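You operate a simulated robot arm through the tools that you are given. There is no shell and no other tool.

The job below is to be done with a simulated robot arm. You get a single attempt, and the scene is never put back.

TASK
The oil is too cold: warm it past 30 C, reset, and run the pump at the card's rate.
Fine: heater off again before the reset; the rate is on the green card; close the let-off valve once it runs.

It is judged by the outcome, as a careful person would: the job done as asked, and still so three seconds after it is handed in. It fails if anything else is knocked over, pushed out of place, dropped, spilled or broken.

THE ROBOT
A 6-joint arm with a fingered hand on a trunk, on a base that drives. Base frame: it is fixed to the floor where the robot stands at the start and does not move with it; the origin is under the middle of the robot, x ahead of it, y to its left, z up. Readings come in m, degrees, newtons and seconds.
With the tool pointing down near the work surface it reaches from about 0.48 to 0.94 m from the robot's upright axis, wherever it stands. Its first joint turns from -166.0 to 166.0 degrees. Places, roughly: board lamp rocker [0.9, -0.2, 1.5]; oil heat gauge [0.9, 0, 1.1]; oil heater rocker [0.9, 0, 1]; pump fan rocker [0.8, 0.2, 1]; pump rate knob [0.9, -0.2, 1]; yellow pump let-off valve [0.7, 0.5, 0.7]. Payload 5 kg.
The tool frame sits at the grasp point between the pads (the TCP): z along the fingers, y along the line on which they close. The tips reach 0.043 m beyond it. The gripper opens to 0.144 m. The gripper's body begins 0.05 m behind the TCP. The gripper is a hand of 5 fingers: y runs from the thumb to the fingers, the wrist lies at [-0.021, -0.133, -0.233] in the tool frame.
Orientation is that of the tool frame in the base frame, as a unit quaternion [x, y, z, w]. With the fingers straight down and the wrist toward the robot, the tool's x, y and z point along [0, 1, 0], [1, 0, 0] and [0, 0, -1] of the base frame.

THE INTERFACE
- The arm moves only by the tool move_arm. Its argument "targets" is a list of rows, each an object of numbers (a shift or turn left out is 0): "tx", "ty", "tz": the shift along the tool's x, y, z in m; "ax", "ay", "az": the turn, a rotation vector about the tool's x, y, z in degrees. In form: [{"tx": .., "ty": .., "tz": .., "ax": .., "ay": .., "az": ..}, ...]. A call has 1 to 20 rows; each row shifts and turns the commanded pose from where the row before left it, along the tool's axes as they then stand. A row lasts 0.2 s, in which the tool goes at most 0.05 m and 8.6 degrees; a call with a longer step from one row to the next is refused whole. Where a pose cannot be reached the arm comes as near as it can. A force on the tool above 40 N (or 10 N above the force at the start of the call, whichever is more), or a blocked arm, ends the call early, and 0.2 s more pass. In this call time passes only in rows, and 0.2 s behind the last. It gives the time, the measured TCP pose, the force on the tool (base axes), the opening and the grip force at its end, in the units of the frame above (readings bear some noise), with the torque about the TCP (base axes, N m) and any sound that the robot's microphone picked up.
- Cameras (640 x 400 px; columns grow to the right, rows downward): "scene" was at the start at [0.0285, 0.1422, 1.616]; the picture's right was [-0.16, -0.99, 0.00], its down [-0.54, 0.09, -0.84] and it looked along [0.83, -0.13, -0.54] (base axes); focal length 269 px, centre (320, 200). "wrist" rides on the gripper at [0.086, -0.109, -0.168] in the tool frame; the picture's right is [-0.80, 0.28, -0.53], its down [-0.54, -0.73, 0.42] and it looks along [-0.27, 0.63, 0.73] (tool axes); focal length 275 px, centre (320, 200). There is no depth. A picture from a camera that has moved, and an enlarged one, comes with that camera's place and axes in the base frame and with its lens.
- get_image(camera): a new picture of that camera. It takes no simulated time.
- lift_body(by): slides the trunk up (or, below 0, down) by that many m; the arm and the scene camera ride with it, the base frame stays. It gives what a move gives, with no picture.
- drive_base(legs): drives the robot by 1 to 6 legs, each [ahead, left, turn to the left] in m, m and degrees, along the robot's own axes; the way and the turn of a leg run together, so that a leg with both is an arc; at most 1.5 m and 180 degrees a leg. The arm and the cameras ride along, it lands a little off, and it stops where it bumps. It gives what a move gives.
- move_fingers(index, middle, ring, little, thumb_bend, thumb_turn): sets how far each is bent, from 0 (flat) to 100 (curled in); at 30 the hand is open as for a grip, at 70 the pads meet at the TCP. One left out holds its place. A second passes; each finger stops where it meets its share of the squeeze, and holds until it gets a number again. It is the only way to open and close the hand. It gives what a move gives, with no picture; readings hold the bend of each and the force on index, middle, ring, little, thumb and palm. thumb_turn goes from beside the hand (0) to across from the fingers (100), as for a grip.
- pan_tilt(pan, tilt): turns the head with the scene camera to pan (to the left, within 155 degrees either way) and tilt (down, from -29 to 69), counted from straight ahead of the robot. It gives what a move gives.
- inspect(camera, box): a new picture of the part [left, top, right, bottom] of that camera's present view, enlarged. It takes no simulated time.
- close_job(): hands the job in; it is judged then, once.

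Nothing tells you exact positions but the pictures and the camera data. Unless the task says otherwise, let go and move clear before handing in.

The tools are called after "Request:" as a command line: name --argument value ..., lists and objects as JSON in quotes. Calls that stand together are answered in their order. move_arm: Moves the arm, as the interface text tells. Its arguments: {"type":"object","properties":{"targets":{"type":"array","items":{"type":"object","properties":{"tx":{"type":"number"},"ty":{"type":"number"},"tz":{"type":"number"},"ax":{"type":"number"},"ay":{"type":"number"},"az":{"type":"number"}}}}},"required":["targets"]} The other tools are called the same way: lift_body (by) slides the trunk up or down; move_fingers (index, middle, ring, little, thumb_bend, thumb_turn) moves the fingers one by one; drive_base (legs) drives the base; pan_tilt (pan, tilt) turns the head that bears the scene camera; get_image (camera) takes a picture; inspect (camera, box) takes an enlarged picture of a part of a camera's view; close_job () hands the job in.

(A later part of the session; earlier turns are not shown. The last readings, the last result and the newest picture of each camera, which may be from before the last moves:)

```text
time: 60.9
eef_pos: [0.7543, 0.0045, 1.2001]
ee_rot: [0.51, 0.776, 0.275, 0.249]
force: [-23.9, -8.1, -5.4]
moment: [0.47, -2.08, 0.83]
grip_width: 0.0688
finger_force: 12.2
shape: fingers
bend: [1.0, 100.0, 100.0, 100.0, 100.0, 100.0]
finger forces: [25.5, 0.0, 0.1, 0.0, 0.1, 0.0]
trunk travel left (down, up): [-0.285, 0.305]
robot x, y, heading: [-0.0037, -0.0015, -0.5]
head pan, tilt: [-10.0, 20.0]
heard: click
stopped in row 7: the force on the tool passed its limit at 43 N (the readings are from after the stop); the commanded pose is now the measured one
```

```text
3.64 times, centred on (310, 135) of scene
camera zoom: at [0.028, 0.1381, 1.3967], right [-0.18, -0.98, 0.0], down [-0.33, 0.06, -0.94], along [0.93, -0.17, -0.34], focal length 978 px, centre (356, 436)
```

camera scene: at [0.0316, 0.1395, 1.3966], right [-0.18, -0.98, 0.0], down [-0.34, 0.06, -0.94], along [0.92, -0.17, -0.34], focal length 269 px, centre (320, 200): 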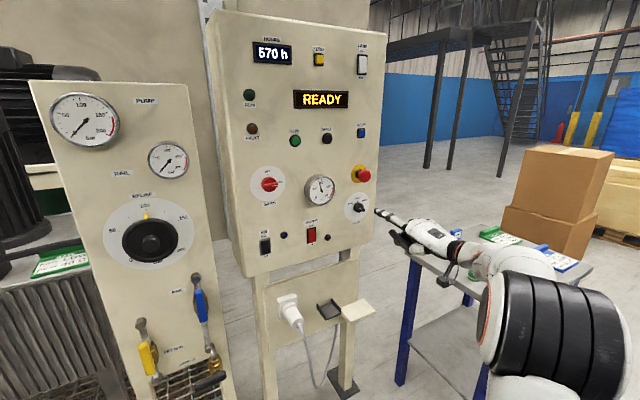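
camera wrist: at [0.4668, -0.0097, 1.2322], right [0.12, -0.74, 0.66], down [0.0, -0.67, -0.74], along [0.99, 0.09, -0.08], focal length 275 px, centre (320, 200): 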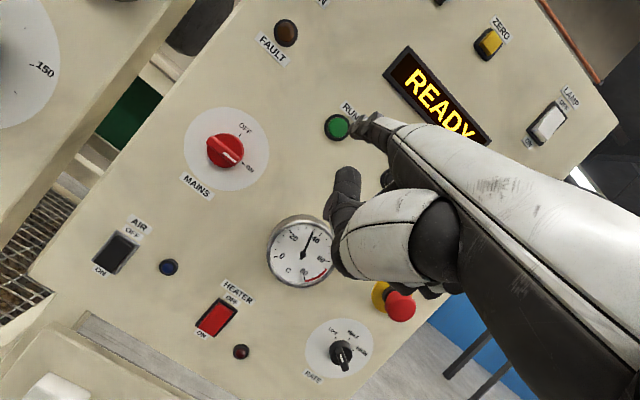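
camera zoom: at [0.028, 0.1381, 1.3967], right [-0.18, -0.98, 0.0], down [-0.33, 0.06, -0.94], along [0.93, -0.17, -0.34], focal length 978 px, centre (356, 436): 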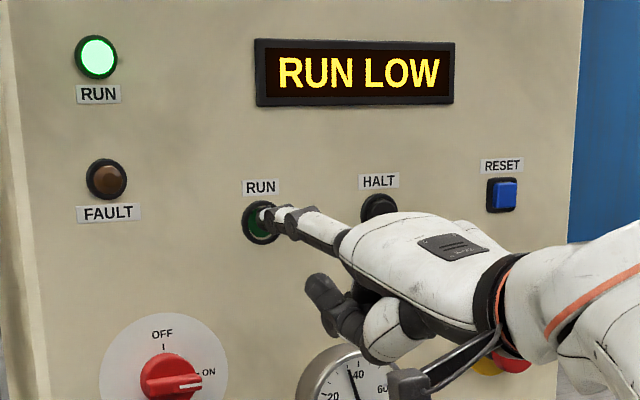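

The board shows RUN LOW with the RUN lamp lit. I'll back away and look at the let-off valve.

Request:
move_arm --targets '[{"tx": 0.0018, "ty": -0.0254, "tz": -0.024}, {"tx": 0.0018, "ty": -0.0254, "tz": -0.024}, {"tx": 0.0018, "ty": -0.0254, "tz": -0.024}]'

Request:
pan_tilt --pan 30 --tilt 38

Request:
get_image --camera "scene"

Request:
inspect --camera "scene" --box '[300, 200, 440, 330]'

```text
time: 61.7
eef_pos: [0.6581, -0.0259, 1.1994]
ee_rot: [0.51, 0.777, 0.274, 0.247]
force: [0.0, -0.2, -0.1]
moment: [0.01, -0.02, -0.02]
grip_width: 0.0708
finger_force: 0.0
shape: fingers
bend: [0.0, 100.0, 100.0, 100.0, 100.0, 100.0]
finger forces: [0.0, 0.1, 0.1, 0.1, 0.0, 0.1]
trunk travel left (down, up): [-0.285, 0.305]
robot x, y, heading: [-0.0038, 0.0033, -0.5]
head pan, tilt: [-10.0, 20.0]
```

```text
time: 62.8
eef_pos: [0.6584, -0.0253, 1.1999]
ee_rot: [0.511, 0.777, 0.274, 0.247]
force: [-1.2, -0.2, -1.0]
moment: [0.03, 0.01, 0.03]
grip_width: 0.0708
finger_force: 0.0
shape: fingers
bend: [0.0, 100.0, 100.0, 100.0, 100.0, 100.0]
finger forces: [0.0, 0.0, 0.0, 0.0, 0.0, 0.0]
trunk travel left (down, up): [-0.285, 0.305]
robot x, y, heading: [-0.0034, -0.0014, -0.6]
head pan, tilt: [30.0, 38.0]
```

```text
taken
camera scene: at [0.0144, 0.1986, 1.3682], right [0.5, -0.87, 0.0], down [-0.53, -0.3, -0.79], along [0.68, 0.39, -0.62], focal length 269 px, centre (320, 200)
```

scene: 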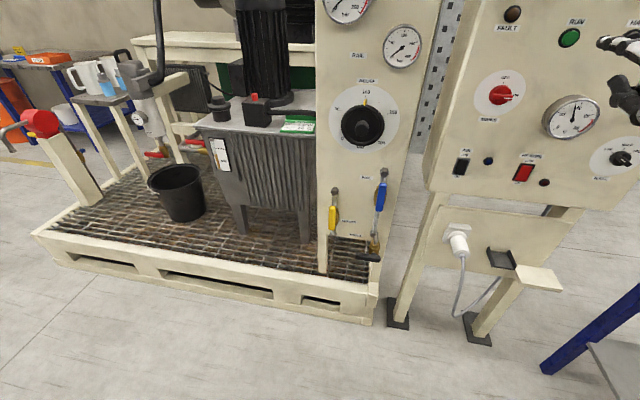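

```text
3.08 times, centred on (370, 265) of scene
camera zoom: at [0.0144, 0.1986, 1.3682], right [0.5, -0.87, 0.0], down [-0.53, -0.3, -0.79], along [0.68, 0.39, -0.62], focal length 828 px, centre (166, 0)
```

zoom: 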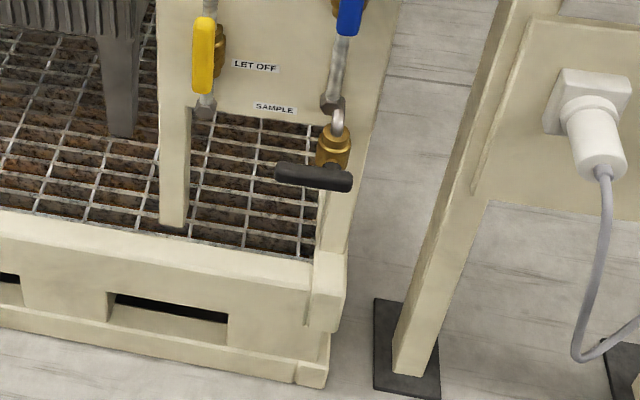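

Request:
inspect --camera "scene" --box '[305, 165, 405, 265]'

Request:
inspect --camera "scene" --box '[300, 0, 440, 160]'

Request:
get_image --camera "wrist"

```text
4.00 times, centred on (355, 215) of scene
camera zoom: at [0.0144, 0.1986, 1.3682], right [0.5, -0.87, 0.0], down [-0.53, -0.3, -0.79], along [0.68, 0.39, -0.62], focal length 1076 px, centre (180, 140)
```

zoom: 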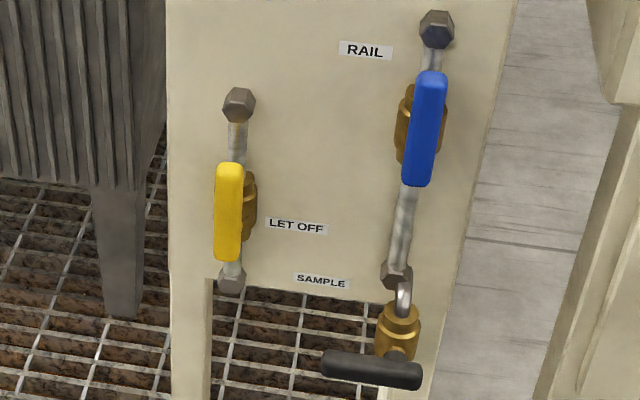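

```text
2.50 times, centred on (370, 80) of scene
camera zoom: at [0.0144, 0.1986, 1.3682], right [0.5, -0.87, 0.0], down [-0.53, -0.3, -0.79], along [0.68, 0.39, -0.62], focal length 673 px, centre (195, 500)
```

zoom: 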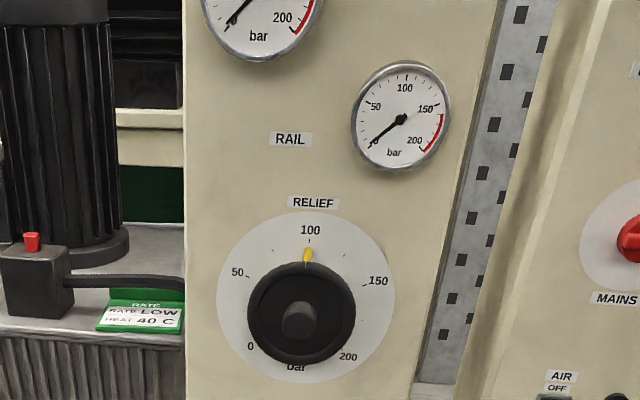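

```text
taken
camera wrist: at [0.4455, -0.0089, 1.2394], right [0.12, -0.74, 0.66], down [0.0, -0.67, -0.74], along [0.99, 0.08, -0.08], focal length 275 px, centre (320, 200)
```

wrist: 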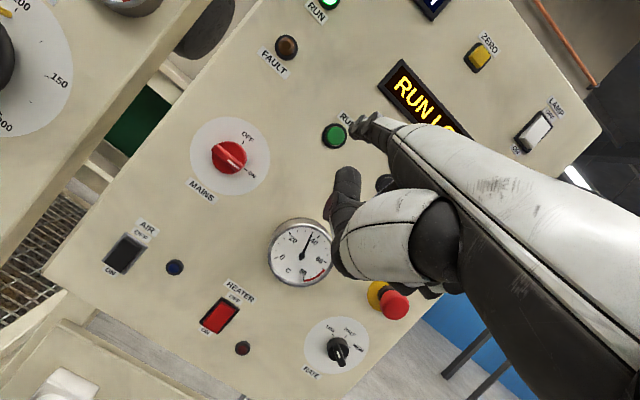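

The yellow let-off handle stands in line with its vertical pipe (open), centred near (0.685, 0.53, 0.70) and about 5 cm off the panel. I'll bring the hand over to its upper left in two stages.

Request:
move_arm --targets '[{"ax": 6.67}, {"ax": 6.67}, {"ax": 6.67}, {"tx": 0.0364, "ty": -0.0079, "tz": 0.0252}, {"tx": 0.0364, "ty": -0.0079, "tz": 0.0252}, {"tx": 0.0364, "ty": -0.0079, "tz": 0.0252}, {"tx": 0.0364, "ty": -0.0079, "tz": 0.0252}, {"tx": 0.0364, "ty": -0.0079, "tz": 0.0252}, {"tx": 0.0364, "ty": -0.0079, "tz": 0.0252}, {"tx": 0.0364, "ty": -0.0079, "tz": 0.0252}, {"tx": 0.0364, "ty": -0.0079, "tz": 0.0252}]'

Request:
get_image --camera "scene"

Request:
get_image --camera "wrist"

```text
time: 65.2
eef_pos: [0.5854, 0.2312, 0.9606]
ee_rot: [0.545, 0.813, 0.136, 0.156]
force: [0.3, -0.3, 0.2]
moment: [0.05, 0.03, 0.05]
grip_width: 0.0708
finger_force: 0.1
shape: fingers
bend: [0.0, 100.0, 100.0, 100.0, 100.0, 100.0]
finger forces: [0.0, 0.0, 0.0, 0.1, 0.1, 0.0]
trunk travel left (down, up): [-0.285, 0.305]
robot x, y, heading: [-0.0034, -0.0022, -0.3]
head pan, tilt: [30.0, 38.0]
```

```text
taken
camera scene: at [0.0143, 0.1984, 1.3682], right [0.5, -0.87, 0.0], down [-0.53, -0.31, -0.79], along [0.68, 0.39, -0.62], focal length 269 px, centre (320, 200)
```

scene: 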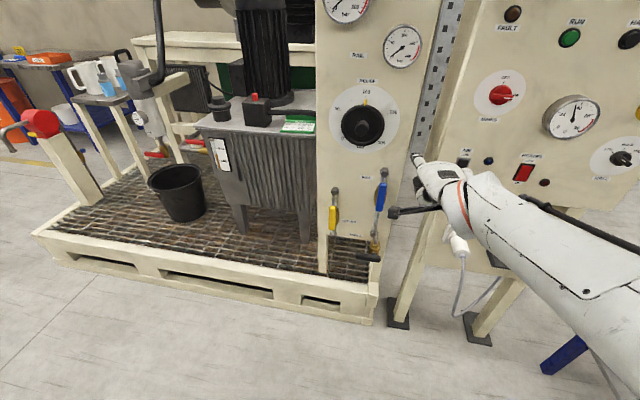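

```text
taken
camera wrist: at [0.3962, 0.2634, 1.0621], right [0.31, -0.66, 0.68], down [-0.25, -0.75, -0.61], along [0.92, 0.02, -0.4], focal length 275 px, centre (320, 200)
```

wrist: 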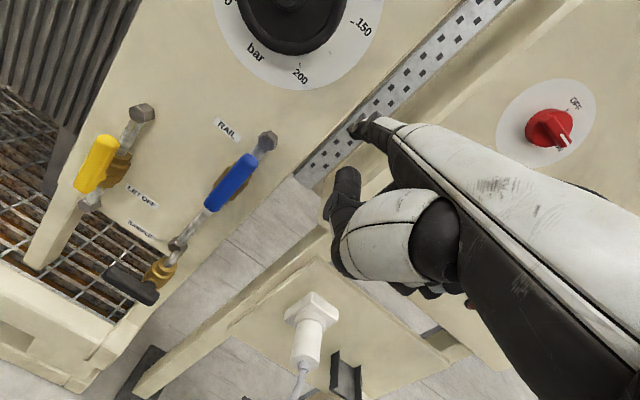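

Request:
inspect --camera "wrist" --box '[40, 80, 200, 240]'

Request:
inspect --camera "scene" --box '[305, 165, 405, 265]'

Request:
inspect --camera "wrist" --box '[140, 110, 300, 240]'

```text
2.50 times, centred on (120, 160) of wrist
camera zoom: at [0.3962, 0.2634, 1.0621], right [0.31, -0.66, 0.68], down [-0.25, -0.75, -0.61], along [0.92, 0.02, -0.4], focal length 688 px, centre (820, 300)
```

zoom: 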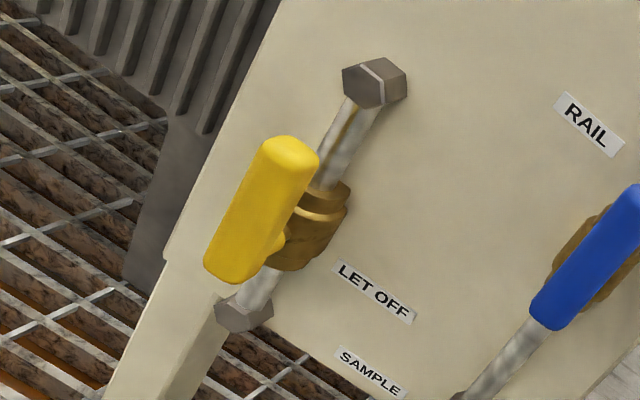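

```text
4.00 times, centred on (355, 215) of scene
camera zoom: at [0.0143, 0.1984, 1.3682], right [0.5, -0.87, 0.0], down [-0.53, -0.31, -0.79], along [0.68, 0.39, -0.62], focal length 1076 px, centre (180, 140)
```

zoom: 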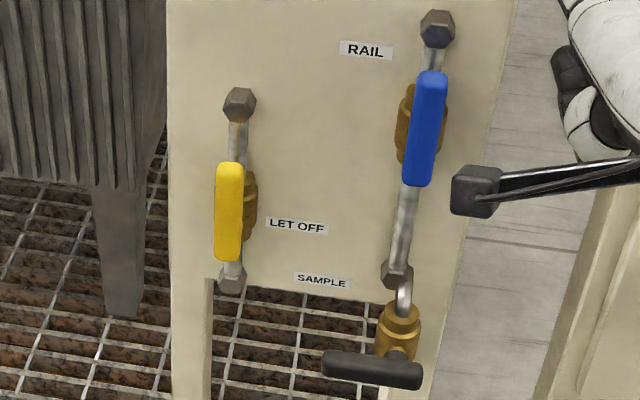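

```text
3.08 times, centred on (220, 175) of wrist
camera zoom: at [0.3962, 0.2634, 1.0621], right [0.31, -0.66, 0.68], down [-0.25, -0.75, -0.61], along [0.92, 0.02, -0.4], focal length 847 px, centre (628, 277)
```

zoom: 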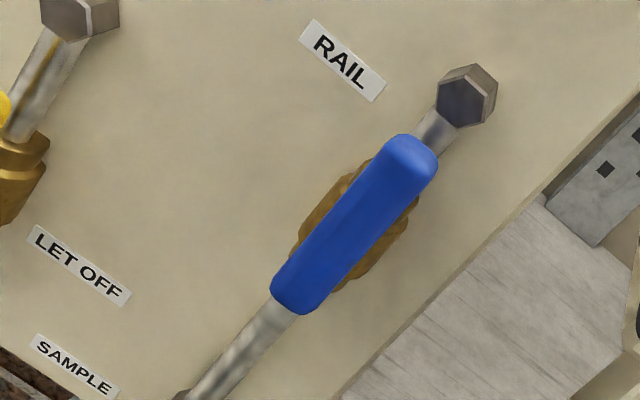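

The handle is a lever whose pivot is near its lower third, so its long arm points up. I'll bring the finger to its upper left, off the panel, ready to push it clockwise.

Request:
move_arm --targets '[{"tx": 0.0066, "ty": -0.036, "tz": -0.0162}, {"tx": 0.0322, "ty": -0.0055, "tz": 0.0271}, {"tx": 0.0322, "ty": -0.0055, "tz": 0.0271}, {"tx": 0.0322, "ty": -0.0055, "tz": 0.0271}, {"tx": 0.0322, "ty": -0.0055, "tz": 0.0271}, {"tx": 0.0322, "ty": -0.0055, "tz": 0.0271}, {"tx": 0.0322, "ty": -0.0055, "tz": 0.0271}, {"tx": 0.0322, "ty": -0.0055, "tz": 0.0271}, {"tx": 0.0322, "ty": -0.0055, "tz": 0.0271}, {"tx": 0.0322, "ty": -0.0055, "tz": 0.0271}]'

Request:
get_image --camera "scene"

Request:
get_image --camera "wrist"

```text
time: 67.4
eef_pos: [0.4949, 0.4855, 0.6854]
ee_rot: [0.546, 0.812, 0.135, 0.155]
force: [1.1, -0.7, 0.7]
moment: [0.03, 0.02, 0.03]
grip_width: 0.0707
finger_force: 0.0
shape: fingers
bend: [0.0, 100.0, 100.0, 100.0, 100.0, 100.0]
finger forces: [0.0, 0.0, 0.1, 0.0, 0.0, 0.0]
trunk travel left (down, up): [-0.285, 0.305]
robot x, y, heading: [-0.0027, 0.002, -0.5]
head pan, tilt: [30.0, 38.0]
```

```text
taken
camera scene: at [0.0143, 0.1983, 1.3682], right [0.5, -0.87, 0.0], down [-0.53, -0.31, -0.79], along [0.68, 0.39, -0.62], focal length 269 px, centre (320, 200)
```

scene: 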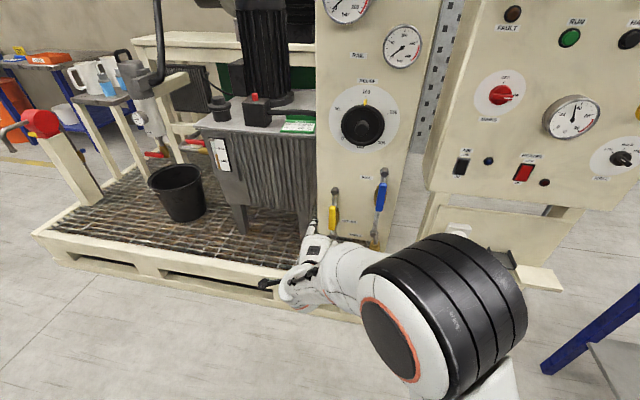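

```text
taken
camera wrist: at [0.3057, 0.5192, 0.788], right [0.31, -0.66, 0.68], down [-0.25, -0.75, -0.61], along [0.92, 0.02, -0.4], focal length 275 px, centre (320, 200)
```

wrist: 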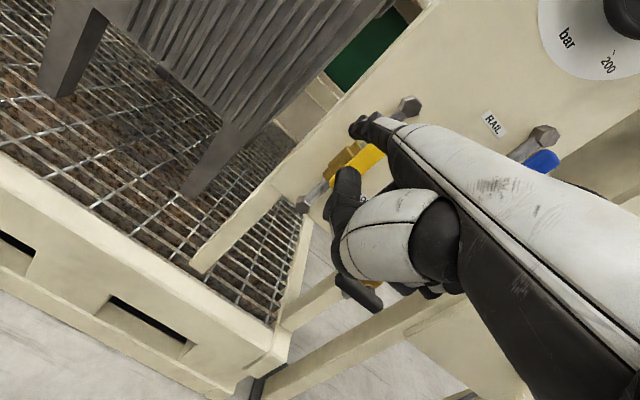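

Request:
inspect --camera "scene" --box '[270, 165, 400, 300]'

Request:
inspect --camera "wrist" --box '[270, 70, 450, 230]'

```text
2.96 times, centred on (335, 232) of scene
camera zoom: at [0.0143, 0.1983, 1.3682], right [0.5, -0.87, 0.0], down [-0.53, -0.31, -0.79], along [0.68, 0.39, -0.62], focal length 797 px, centre (276, 104)
```

zoom: 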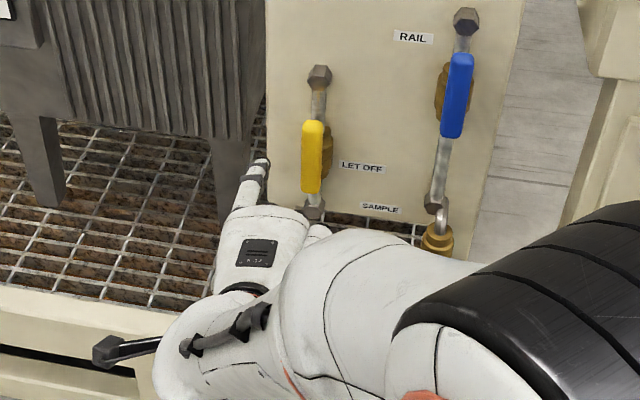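

```text
2.50 times, centred on (360, 150) of wrist
camera zoom: at [0.3057, 0.5192, 0.788], right [0.31, -0.66, 0.68], down [-0.25, -0.75, -0.61], along [0.92, 0.02, -0.4], focal length 688 px, centre (220, 325)
```

zoom: 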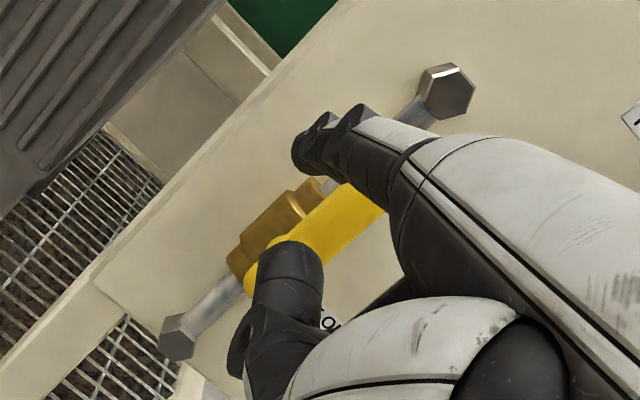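

The finger tip is left of the yellow lever and about 8 cm short of its depth. I'll move straight in beside it.

Request:
move_arm --targets '[{"tx": -0.0049, "ty": 0.0264, "tz": 0.0118}, {"tx": -0.0049, "ty": 0.0264, "tz": 0.0118}, {"tx": -0.0049, "ty": 0.0264, "tz": 0.0118}]'

Request:
inspect --camera "scene" --box '[270, 165, 400, 300]'

Request:
inspect --camera "wrist" --box '[270, 70, 450, 230]'

```text
time: 68.2
eef_pos: [0.5805, 0.5033, 0.687]
ee_rot: [0.545, 0.813, 0.135, 0.154]
force: [0.2, -0.9, 0.0]
moment: [0.03, -0.05, -0.01]
grip_width: 0.0708
finger_force: 0.1
shape: fingers
bend: [0.0, 100.0, 100.0, 100.0, 100.0, 100.0]
finger forces: [0.1, 0.0, 0.0, 0.1, 0.0, 0.0]
trunk travel left (down, up): [-0.285, 0.305]
robot x, y, heading: [-0.0041, -0.0015, -0.2]
head pan, tilt: [30.0, 38.0]
```

```text
2.96 times, centred on (335, 232) of scene
camera zoom: at [0.0141, 0.1988, 1.3681], right [0.5, -0.87, 0.0], down [-0.53, -0.31, -0.79], along [0.68, 0.39, -0.62], focal length 797 px, centre (276, 104)
```

zoom: 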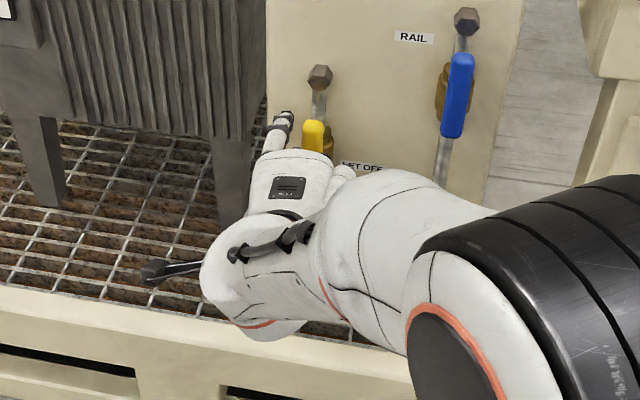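

```text
2.50 times, centred on (360, 150) of wrist
camera zoom: at [0.3921, 0.5356, 0.7898], right [0.31, -0.66, 0.68], down [-0.25, -0.75, -0.61], along [0.92, 0.02, -0.4], focal length 688 px, centre (220, 325)
```

zoom: 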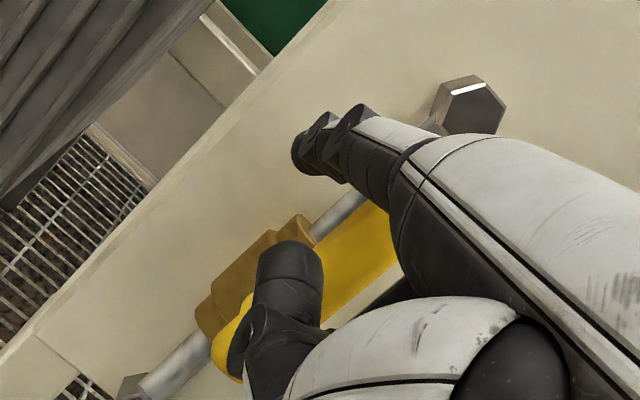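

Request:
move_arm --targets '[{"tx": -0.011, "ty": -0.0028, "tz": 0.0017}, {"tx": -0.011, "ty": -0.0028, "tz": 0.0017}, {"tx": -0.0078, "ty": -0.0014, "tz": 0.0}, {"tx": -0.0078, "ty": -0.0014, "tz": 0.0}]'

Request:
inspect --camera "scene" --box '[290, 165, 390, 245]'

Request:
inspect --camera "wrist" --box '[270, 70, 450, 230]'

```text
time: 69.2
eef_pos: [0.588, 0.4676, 0.6845]
ee_rot: [0.545, 0.813, 0.135, 0.155]
force: [4.7, 15.9, 0.9]
moment: [-1.02, 0.24, 0.98]
grip_width: 0.0734
finger_force: 6.0
shape: fingers
bend: [0.0, 100.0, 100.0, 100.0, 100.0, 100.0]
finger forces: [11.4, 0.0, 0.0, 0.1, 0.0, 0.0]
trunk travel left (down, up): [-0.285, 0.305]
robot x, y, heading: [-0.004, -0.0007, -0.2]
head pan, tilt: [30.0, 38.0]
```

```text
5.00 times, centred on (340, 205) of scene
camera zoom: at [0.0145, 0.2001, 1.368], right [0.5, -0.87, 0.0], down [-0.53, -0.31, -0.79], along [0.68, 0.39, -0.62], focal length 1345 px, centre (220, 175)
```

zoom: 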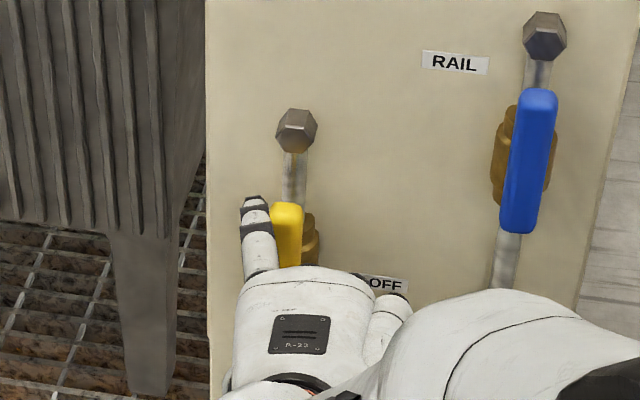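

```text
2.50 times, centred on (360, 150) of wrist
camera zoom: at [0.3993, 0.5003, 0.7864], right [0.31, -0.66, 0.68], down [-0.25, -0.75, -0.61], along [0.92, 0.02, -0.4], focal length 688 px, centre (220, 325)
```

zoom: 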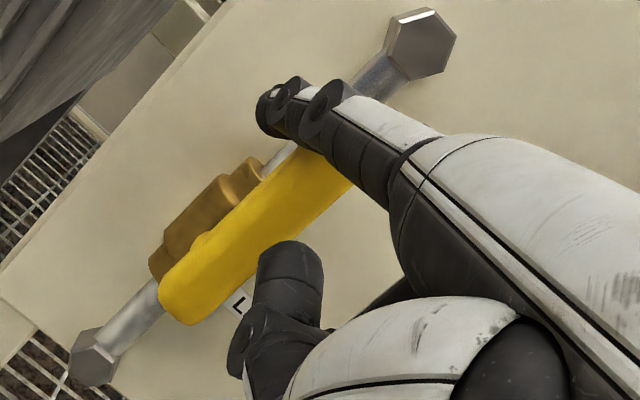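

The lever hasn't moved at about 16 N. I'll push slightly more to see whether it is stiff or against a stop.

Request:
move_arm --targets '[{"tx": -0.006, "ty": -0.0011, "tz": 0.0}]'

Request:
inspect --camera "wrist" --box '[270, 70, 450, 230]'

Request:
inspect --camera "scene" --box '[290, 165, 390, 245]'

```text
time: 69.6
eef_pos: [0.589, 0.4606, 0.6834]
ee_rot: [0.545, 0.812, 0.135, 0.155]
force: [2.6, 14.9, 1.2]
moment: [-0.89, 0.02, 1.05]
grip_width: 0.0744
finger_force: 5.5
shape: fingers
bend: [0.0, 100.0, 100.0, 100.0, 100.0, 100.0]
finger forces: [10.8, 0.1, 0.0, 0.0, 0.1, 0.1]
trunk travel left (down, up): [-0.285, 0.305]
robot x, y, heading: [-0.0044, 0.0056, -0.2]
head pan, tilt: [30.0, 38.0]
```

```text
2.50 times, centred on (360, 150) of wrist
camera zoom: at [0.3999, 0.4939, 0.7866], right [0.31, -0.66, 0.68], down [-0.25, -0.75, -0.61], along [0.92, 0.02, -0.4], focal length 688 px, centre (220, 325)
```

zoom: 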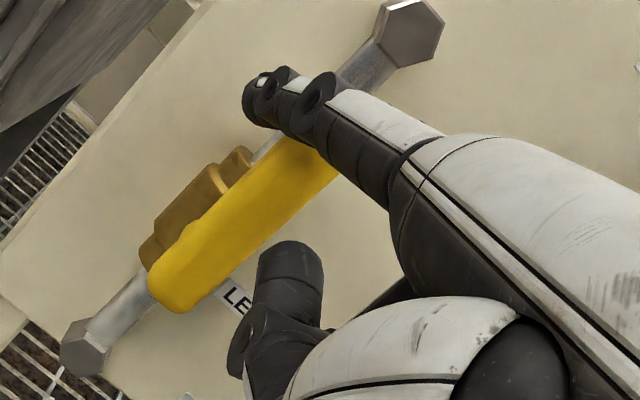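

```text
5.00 times, centred on (340, 205) of scene
camera zoom: at [0.0144, 0.1998, 1.368], right [0.5, -0.87, 0.0], down [-0.53, -0.31, -0.79], along [0.68, 0.39, -0.62], focal length 1345 px, centre (220, 175)
```

zoom: 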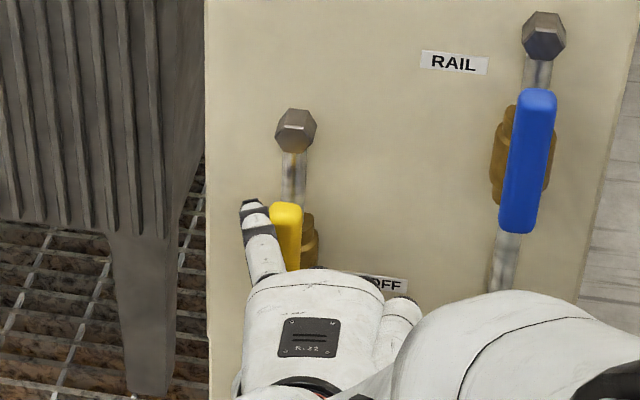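

The finger only flexes and the lever doesn't budge clockwise, so it likely closes the other way. I'll come out, go round to its right side, and try pushing the top to the left.

Request:
move_arm --targets '[{"tx": 0.0344, "ty": 0.0067, "tz": -0.0011}, {"tx": 0.0078, "ty": -0.0423, "tz": -0.019}, {"tx": 0.0078, "ty": -0.0423, "tz": -0.019}, {"tx": -0.0354, "ty": -0.0069, "tz": 0.0011}, {"tx": -0.0354, "ty": -0.0069, "tz": 0.0011}]'

Request:
inspect --camera "scene" --box '[270, 165, 400, 300]'

Request:
inspect --camera "wrist" --box '[230, 50, 450, 230]'

```text
time: 70.8
eef_pos: [0.5047, 0.4065, 0.6817]
ee_rot: [0.546, 0.813, 0.135, 0.155]
force: [-0.2, 0.3, 0.9]
moment: [-0.05, -0.01, -0.01]
grip_width: 0.071
finger_force: 0.0
shape: fingers
bend: [0.0, 100.0, 100.0, 100.0, 100.0, 100.0]
finger forces: [0.0, 0.0, 0.0, 0.0, 0.1, 0.1]
trunk travel left (down, up): [-0.285, 0.305]
robot x, y, heading: [-0.0005, -0.0002, -0.0]
head pan, tilt: [30.0, 38.0]
```

```text
2.96 times, centred on (335, 232) of scene
camera zoom: at [0.0142, 0.1992, 1.3681], right [0.5, -0.87, 0.0], down [-0.53, -0.31, -0.79], along [0.68, 0.39, -0.62], focal length 797 px, centre (276, 104)
```

zoom: 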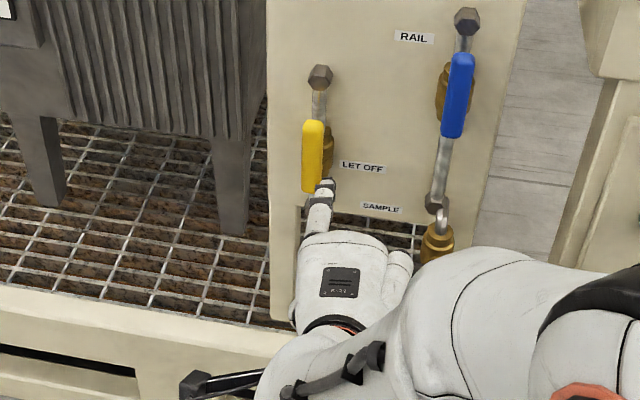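

```text
2.22 times, centred on (340, 140) of wrist
camera zoom: at [0.3155, 0.4396, 0.7838], right [0.31, -0.66, 0.68], down [-0.25, -0.75, -0.61], along [0.92, 0.02, -0.4], focal length 612 px, centre (276, 333)
```

zoom: 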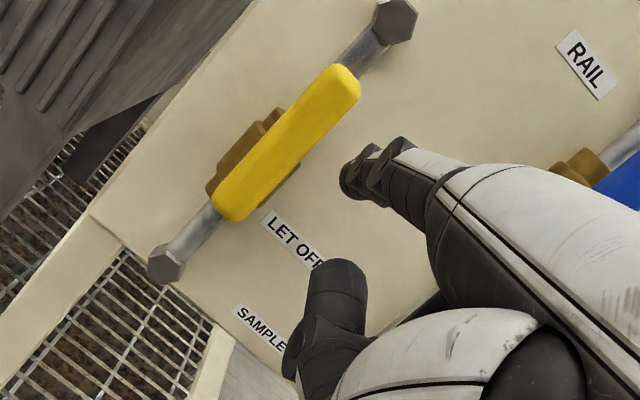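

Request:
move_arm --targets '[{"tx": -0.0056, "ty": 0.0296, "tz": 0.0104}, {"tx": -0.0056, "ty": 0.0296, "tz": 0.0104}, {"tx": -0.0056, "ty": 0.0296, "tz": 0.0104}]'

Request:
inspect --camera "scene" --box '[290, 165, 390, 245]'

Request:
inspect --camera "wrist" --box '[230, 50, 450, 230]'

```text
time: 71.6
eef_pos: [0.5993, 0.4269, 0.6909]
ee_rot: [0.545, 0.813, 0.134, 0.155]
force: [-1.0, 0.0, 1.3]
moment: [0.05, -0.04, 0.0]
grip_width: 0.071
finger_force: 0.1
shape: fingers
bend: [0.0, 100.0, 100.0, 100.0, 100.0, 100.0]
finger forces: [0.0, 0.0, 0.0, 0.0, 0.0, 0.0]
trunk travel left (down, up): [-0.285, 0.305]
robot x, y, heading: [-0.0006, -0.0016, -0.5]
head pan, tilt: [30.0, 38.0]
```

```text
5.00 times, centred on (340, 205) of scene
camera zoom: at [0.0141, 0.1988, 1.3681], right [0.5, -0.87, 0.0], down [-0.53, -0.31, -0.79], along [0.68, 0.39, -0.62], focal length 1345 px, centre (220, 175)
```

zoom: 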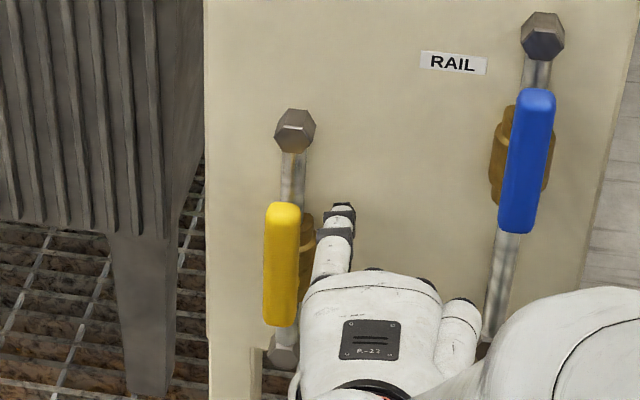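

```text
2.22 times, centred on (340, 140) of wrist
camera zoom: at [0.41, 0.4596, 0.793], right [0.31, -0.66, 0.68], down [-0.25, -0.75, -0.61], along [0.92, 0.02, -0.4], focal length 612 px, centre (276, 333)
```

zoom: 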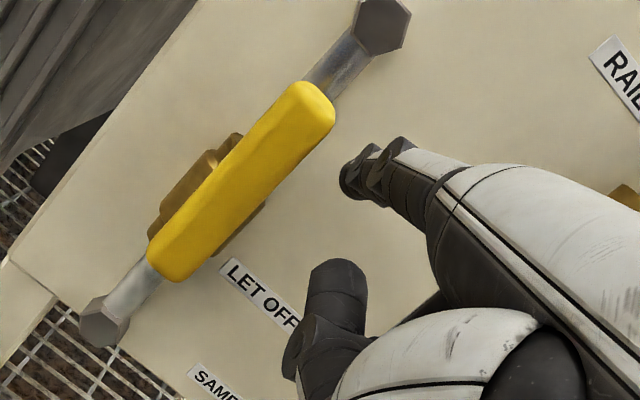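

Request:
move_arm --targets '[{"tx": 0.0139, "ty": 0.0011, "tz": 0.0033}, {"tx": 0.0092, "ty": 0.002, "tz": -0.0009}, {"tx": 0.0092, "ty": 0.002, "tz": -0.0009}]'

Request:
inspect --camera "scene" --box '[290, 165, 390, 245]'

Request:
inspect --camera "wrist" --box '[230, 50, 450, 230]'

```text
time: 72.4
eef_pos: [0.5918, 0.4559, 0.6901]
ee_rot: [0.546, 0.812, 0.134, 0.154]
force: [-1.0, -1.3, 0.5]
moment: [0.15, -0.13, -0.08]
grip_width: 0.071
finger_force: 0.7
shape: fingers
bend: [0.0, 100.0, 100.0, 100.0, 100.0, 100.0]
finger forces: [1.4, 0.0, 0.0, 0.0, 0.0, 0.0]
trunk travel left (down, up): [-0.285, 0.305]
robot x, y, heading: [-0.0022, 0.0006, -0.1]
head pan, tilt: [30.0, 38.0]
```

```text
5.00 times, centred on (340, 205) of scene
camera zoom: at [0.0143, 0.1985, 1.3682], right [0.5, -0.87, 0.0], down [-0.53, -0.31, -0.79], along [0.68, 0.39, -0.62], focal length 1345 px, centre (220, 175)
```

zoom: 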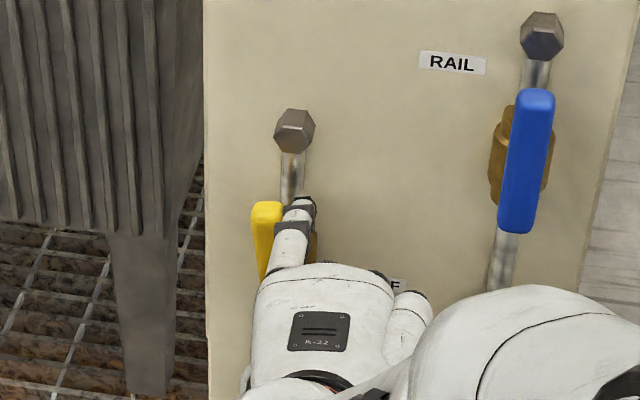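

```text
2.22 times, centred on (340, 140) of wrist
camera zoom: at [0.4027, 0.4884, 0.7921], right [0.31, -0.66, 0.68], down [-0.25, -0.75, -0.61], along [0.92, 0.02, -0.4], focal length 612 px, centre (276, 333)
```

zoom: 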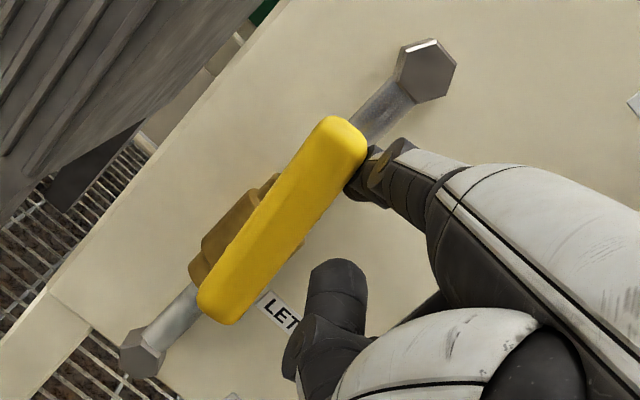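

It turns easily anticlockwise, so that is the closing way. I'll keep following its arc.

Request:
move_arm --targets '[{"tx": 0.011, "ty": 0.0015, "tz": 0.0012}, {"tx": 0.011, "ty": 0.0015, "tz": 0.0012}, {"tx": 0.0092, "ty": 0.0005, "tz": 0.0028}, {"tx": 0.0092, "ty": 0.0005, "tz": 0.0028}]'

Request:
inspect --camera "scene" --box '[290, 165, 390, 245]'

Request:
inspect --camera "wrist" --box '[230, 50, 450, 230]'

```text
time: 73.4
eef_pos: [0.584, 0.4948, 0.6796]
ee_rot: [0.545, 0.813, 0.135, 0.155]
force: [-0.2, -1.6, 0.1]
moment: [0.11, 0.03, -0.08]
grip_width: 0.0708
finger_force: 0.9
shape: fingers
bend: [0.0, 100.0, 100.0, 100.0, 100.0, 100.0]
finger forces: [0.8, 0.0, 0.0, 0.0, 0.0, 0.0]
trunk travel left (down, up): [-0.285, 0.305]
robot x, y, heading: [-0.0003, -0.0013, -0.3]
head pan, tilt: [30.0, 38.0]
```

```text
5.00 times, centred on (340, 205) of scene
camera zoom: at [0.0144, 0.1986, 1.3681], right [0.5, -0.87, 0.0], down [-0.53, -0.31, -0.79], along [0.68, 0.39, -0.62], focal length 1345 px, centre (220, 175)
```

zoom: 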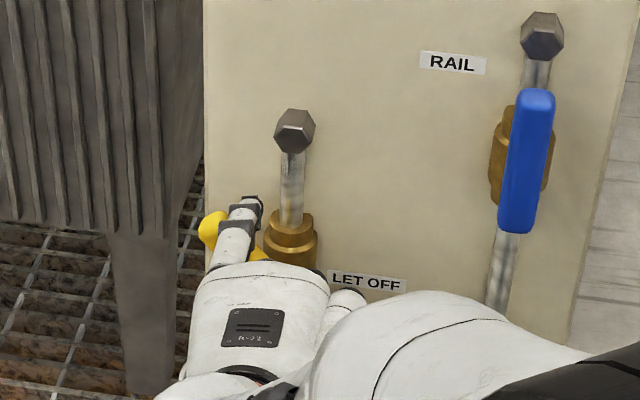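

```text
2.22 times, centred on (340, 140) of wrist
camera zoom: at [0.3951, 0.528, 0.7823], right [0.31, -0.66, 0.68], down [-0.25, -0.75, -0.61], along [0.92, 0.02, -0.4], focal length 612 px, centre (276, 333)
```

zoom: 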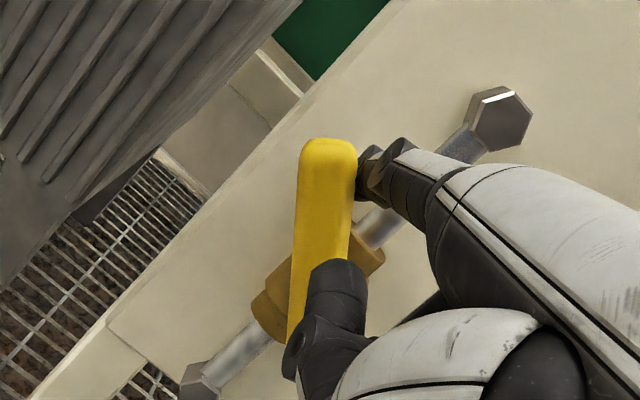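

Request:
move_arm --targets '[{"tx": 0.0083, "ty": -0.0006, "tz": 0.0048}, {"tx": 0.0083, "ty": -0.0006, "tz": 0.0048}, {"tx": 0.0068, "ty": -0.0017, "tz": 0.0066}, {"tx": 0.0068, "ty": -0.0017, "tz": 0.0066}]'

Request:
inspect --camera "scene" --box '[290, 165, 390, 245]'

Request:
inspect --camera "wrist" --box '[230, 50, 450, 230]'

```text
time: 74.4
eef_pos: [0.5767, 0.5234, 0.6535]
ee_rot: [0.546, 0.812, 0.135, 0.154]
force: [-0.2, -0.9, 0.7]
moment: [0.09, -0.01, -0.08]
grip_width: 0.0713
finger_force: 0.5
shape: fingers
bend: [0.0, 100.0, 100.0, 100.0, 100.0, 100.0]
finger forces: [0.9, 0.0, 0.1, 0.0, 0.0, 0.0]
trunk travel left (down, up): [-0.285, 0.305]
robot x, y, heading: [-0.0031, -0.0019, -0.2]
head pan, tilt: [30.0, 38.0]
```

```text
5.00 times, centred on (340, 205) of scene
camera zoom: at [0.0144, 0.1986, 1.3681], right [0.5, -0.87, 0.0], down [-0.53, -0.31, -0.79], along [0.68, 0.39, -0.62], focal length 1345 px, centre (220, 175)
```

zoom: 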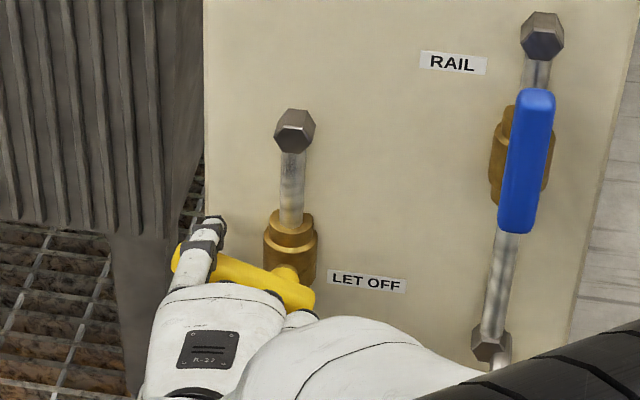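

```text
2.22 times, centred on (340, 140) of wrist
camera zoom: at [0.3886, 0.5553, 0.756], right [0.31, -0.66, 0.68], down [-0.25, -0.75, -0.61], along [0.92, 0.02, -0.4], focal length 612 px, centre (276, 333)
```

zoom: 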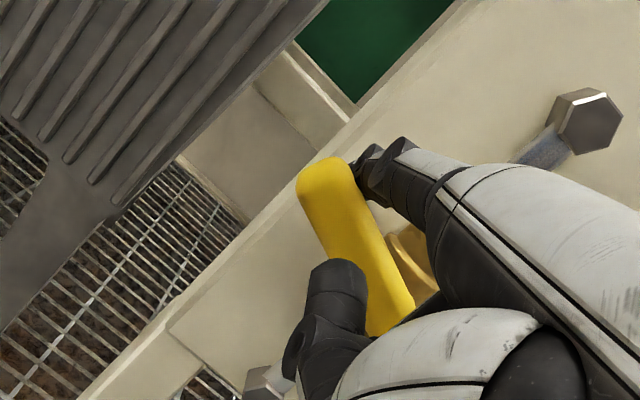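

Request:
move_arm --targets '[{"tx": 0.0049, "ty": -0.0026, "tz": 0.0079}, {"tx": 0.0049, "ty": -0.0026, "tz": 0.0079}]'

Request:
inspect --camera "scene" --box '[290, 165, 390, 245]'

Request:
inspect --camera "wrist" --box '[230, 50, 450, 230]'

```text
time: 75.0
eef_pos: [0.5758, 0.5302, 0.6368]
ee_rot: [0.545, 0.813, 0.135, 0.155]
force: [-0.1, 0.3, 0.2]
moment: [0.03, 0.0, -0.05]
grip_width: 0.0713
finger_force: 0.0
shape: fingers
bend: [0.0, 100.0, 100.0, 100.0, 100.0, 100.0]
finger forces: [0.5, 0.1, 0.0, 0.0, 0.0, 0.0]
trunk travel left (down, up): [-0.285, 0.305]
robot x, y, heading: [0.0016, 0.0008, -0.6]
head pan, tilt: [30.0, 38.0]
```

```text
5.00 times, centred on (340, 205) of scene
camera zoom: at [0.0143, 0.1986, 1.3682], right [0.5, -0.87, 0.0], down [-0.53, -0.31, -0.79], along [0.68, 0.39, -0.62], focal length 1345 px, centre (220, 175)
```

zoom: 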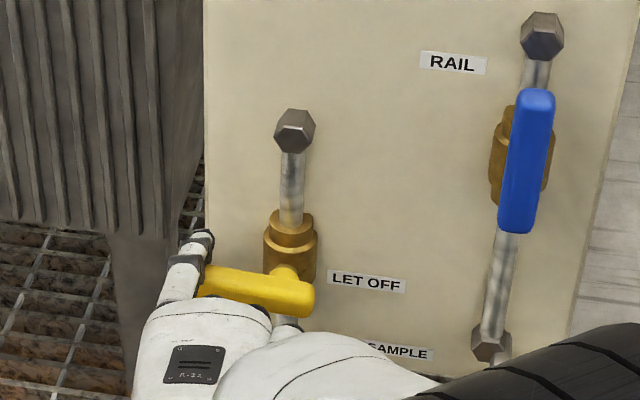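

```text
2.22 times, centred on (340, 140) of wrist
camera zoom: at [0.3869, 0.564, 0.7398], right [0.31, -0.66, 0.68], down [-0.25, -0.75, -0.61], along [0.92, 0.02, -0.4], focal length 612 px, centre (276, 333)
```

zoom: 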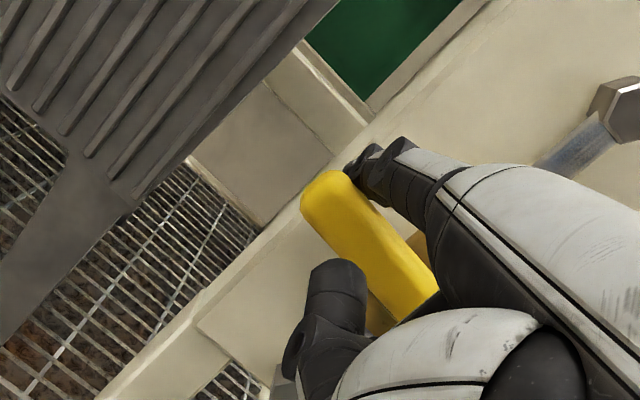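

The lever is now about horizontal. I'll press a bit more to be sure it's against its closed stop.

Request:
move_arm --targets '[{"tx": 0.0005, "ty": -0.002, "tz": 0.0046}, {"tx": 0.0005, "ty": -0.002, "tz": 0.0046}]'

Request:
inspect --camera "scene" --box '[290, 165, 390, 245]'

```text
time: 75.6
eef_pos: [0.5759, 0.5306, 0.6276]
ee_rot: [0.545, 0.813, 0.136, 0.155]
force: [-3.1, 0.5, 6.5]
moment: [0.37, -0.68, 0.17]
grip_width: 0.0735
finger_force: 2.6
shape: fingers
bend: [0.0, 100.0, 100.0, 100.0, 100.0, 100.0]
finger forces: [5.2, 0.1, 0.0, 0.1, 0.1, 0.1]
trunk travel left (down, up): [-0.285, 0.305]
robot x, y, heading: [-0.0043, -0.0041, -0.3]
head pan, tilt: [30.0, 38.0]
```

```text
5.00 times, centred on (340, 205) of scene
camera zoom: at [0.0137, 0.1984, 1.3683], right [0.5, -0.87, 0.0], down [-0.53, -0.31, -0.79], along [0.68, 0.39, -0.62], focal length 1345 px, centre (220, 175)
```

zoom: 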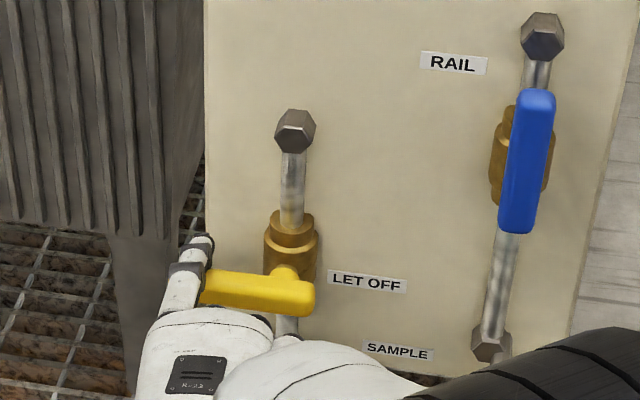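

The lever is hard against its closed stop. I'll lift off it, back out straight, and check everything.

Request:
move_arm --targets '[{"tx": -0.0021, "ty": 0.0078, "tz": -0.0183}, {"tx": 0.0066, "ty": -0.036, "tz": -0.0162}, {"tx": 0.0066, "ty": -0.036, "tz": -0.0162}, {"tx": 0.0066, "ty": -0.036, "tz": -0.0162}, {"tx": -0.004, "ty": 0.0156, "tz": -0.0366}, {"tx": -0.004, "ty": 0.0156, "tz": -0.0366}, {"tx": -0.004, "ty": 0.0156, "tz": -0.0366}, {"tx": -0.004, "ty": 0.0156, "tz": -0.0366}]'

Request:
get_image --camera "scene"

Request:
inspect --camera "scene" --box '[290, 145, 410, 265]'

Request:
get_image --camera "wrist"

```text
time: 77.4
eef_pos: [0.4589, 0.5063, 0.8061]
ee_rot: [0.546, 0.812, 0.135, 0.155]
force: [0.1, 0.0, -0.8]
moment: [-0.03, -0.01, 0.0]
grip_width: 0.0709
finger_force: 0.1
shape: fingers
bend: [0.0, 100.0, 100.0, 100.0, 100.0, 100.0]
finger forces: [0.0, 0.0, 0.0, 0.0, 0.1, 0.0]
trunk travel left (down, up): [-0.285, 0.305]
robot x, y, heading: [-0.0014, -0.0003, -0.1]
head pan, tilt: [30.0, 38.0]
```

```text
taken
camera scene: at [0.0144, 0.199, 1.368], right [0.5, -0.87, 0.0], down [-0.53, -0.31, -0.79], along [0.68, 0.39, -0.62], focal length 269 px, centre (320, 200)
```

scene: 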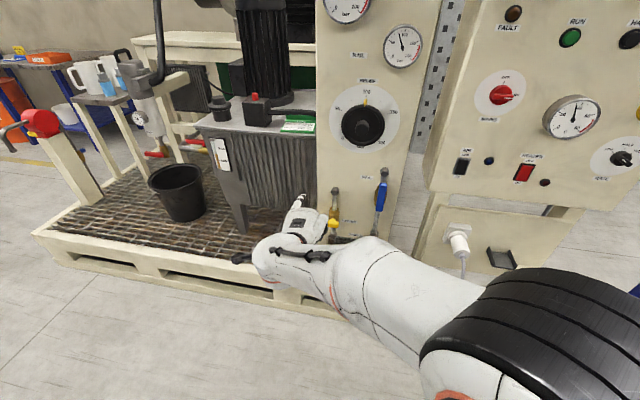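

```text
3.33 times, centred on (350, 205) of scene
camera zoom: at [0.0144, 0.199, 1.368], right [0.5, -0.87, 0.0], down [-0.53, -0.31, -0.79], along [0.68, 0.39, -0.62], focal length 897 px, centre (220, 183)
```

zoom: 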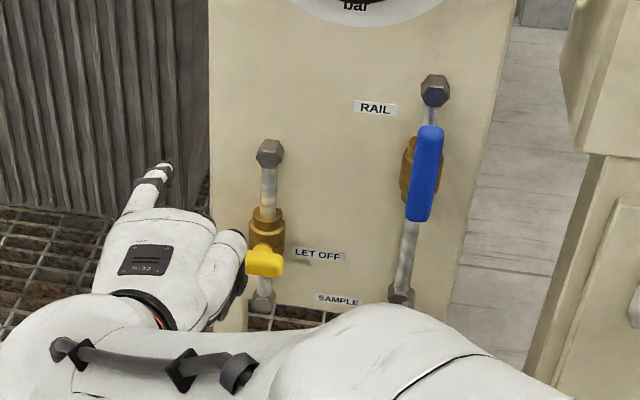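

```text
taken
camera wrist: at [0.2696, 0.5401, 0.9084], right [0.31, -0.66, 0.68], down [-0.25, -0.75, -0.61], along [0.92, 0.02, -0.4], focal length 275 px, centre (320, 200)
```

wrist: 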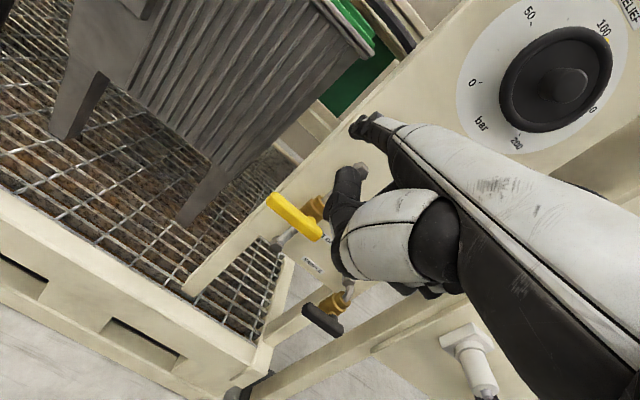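

The let-off lever is across the pipe and the rail pressure has risen. I'll check the board's display and gauges, and move the arm clear.

Request:
move_arm --targets '[{"tx": -0.04, "ty": 0.004, "tz": -0.015}, {"tx": -0.04, "ty": 0.004, "tz": -0.015}, {"tx": -0.04, "ty": 0.004, "tz": -0.015}, {"tx": -0.04, "ty": 0.004, "tz": -0.015}]'

Request:
pan_tilt --pan 10 --tilt 20

Request:
get_image --camera "scene"

Request:
inspect --camera "scene" --box '[340, 60, 540, 260]'

Request:
inspect --camera "scene" --box '[160, 60, 340, 340]'

```text
time: 78.4
eef_pos: [0.5052, 0.3617, 0.8848]
ee_rot: [0.545, 0.813, 0.134, 0.154]
force: [-0.2, 0.1, -0.7]
moment: [-0.02, -0.01, -0.05]
grip_width: 0.0708
finger_force: 0.0
shape: fingers
bend: [0.0, 100.0, 100.0, 100.0, 100.0, 100.0]
finger forces: [0.0, 0.0, 0.1, 0.0, 0.0, 0.1]
trunk travel left (down, up): [-0.285, 0.305]
robot x, y, heading: [0.0008, -0.0033, -0.2]
head pan, tilt: [30.0, 38.0]
```

```text
time: 79.2
eef_pos: [0.506, 0.3615, 0.8858]
ee_rot: [0.546, 0.812, 0.135, 0.156]
force: [0.8, -0.2, -0.4]
moment: [0.01, -0.01, -0.01]
grip_width: 0.0707
finger_force: 0.1
shape: fingers
bend: [0.0, 100.0, 100.0, 100.0, 100.0, 100.0]
finger forces: [0.0, 0.1, 0.0, 0.0, 0.0, 0.0]
trunk travel left (down, up): [-0.285, 0.305]
robot x, y, heading: [-0.0003, -0.0003, -0.4]
head pan, tilt: [10.0, 20.0]
```

```text
taken
camera scene: at [0.0312, 0.1717, 1.3965], right [0.17, -0.99, 0.0], down [-0.34, -0.06, -0.94], along [0.93, 0.16, -0.34], focal length 269 px, centre (320, 200)
```

scene: 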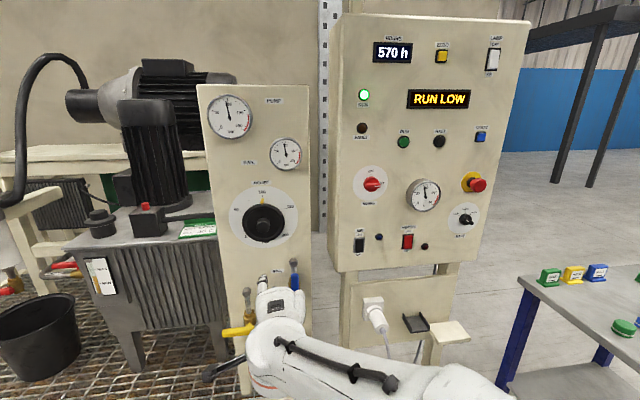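

```text
2.00 times, centred on (440, 160) of scene
camera zoom: at [0.0312, 0.1717, 1.3965], right [0.17, -0.99, 0.0], down [-0.34, -0.06, -0.94], along [0.93, 0.16, -0.34], focal length 538 px, centre (80, 280)
```

zoom: 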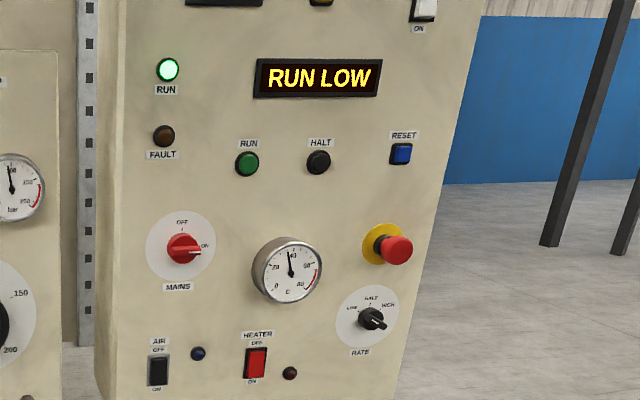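

```text
1.43 times, centred on (250, 200) of scene
camera zoom: at [0.0312, 0.1717, 1.3965], right [0.17, -0.99, 0.0], down [-0.34, -0.06, -0.94], along [0.93, 0.16, -0.34], focal length 384 px, centre (420, 200)
```

zoom: 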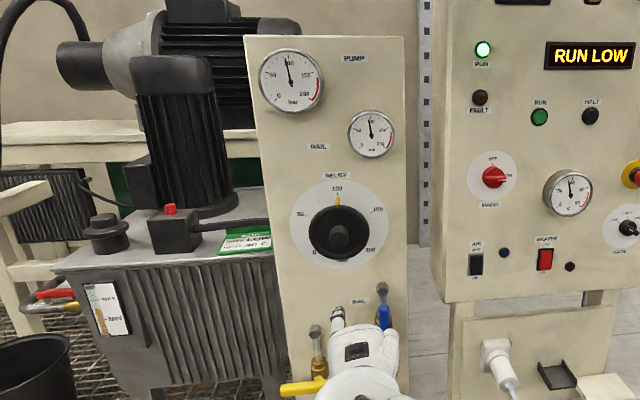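

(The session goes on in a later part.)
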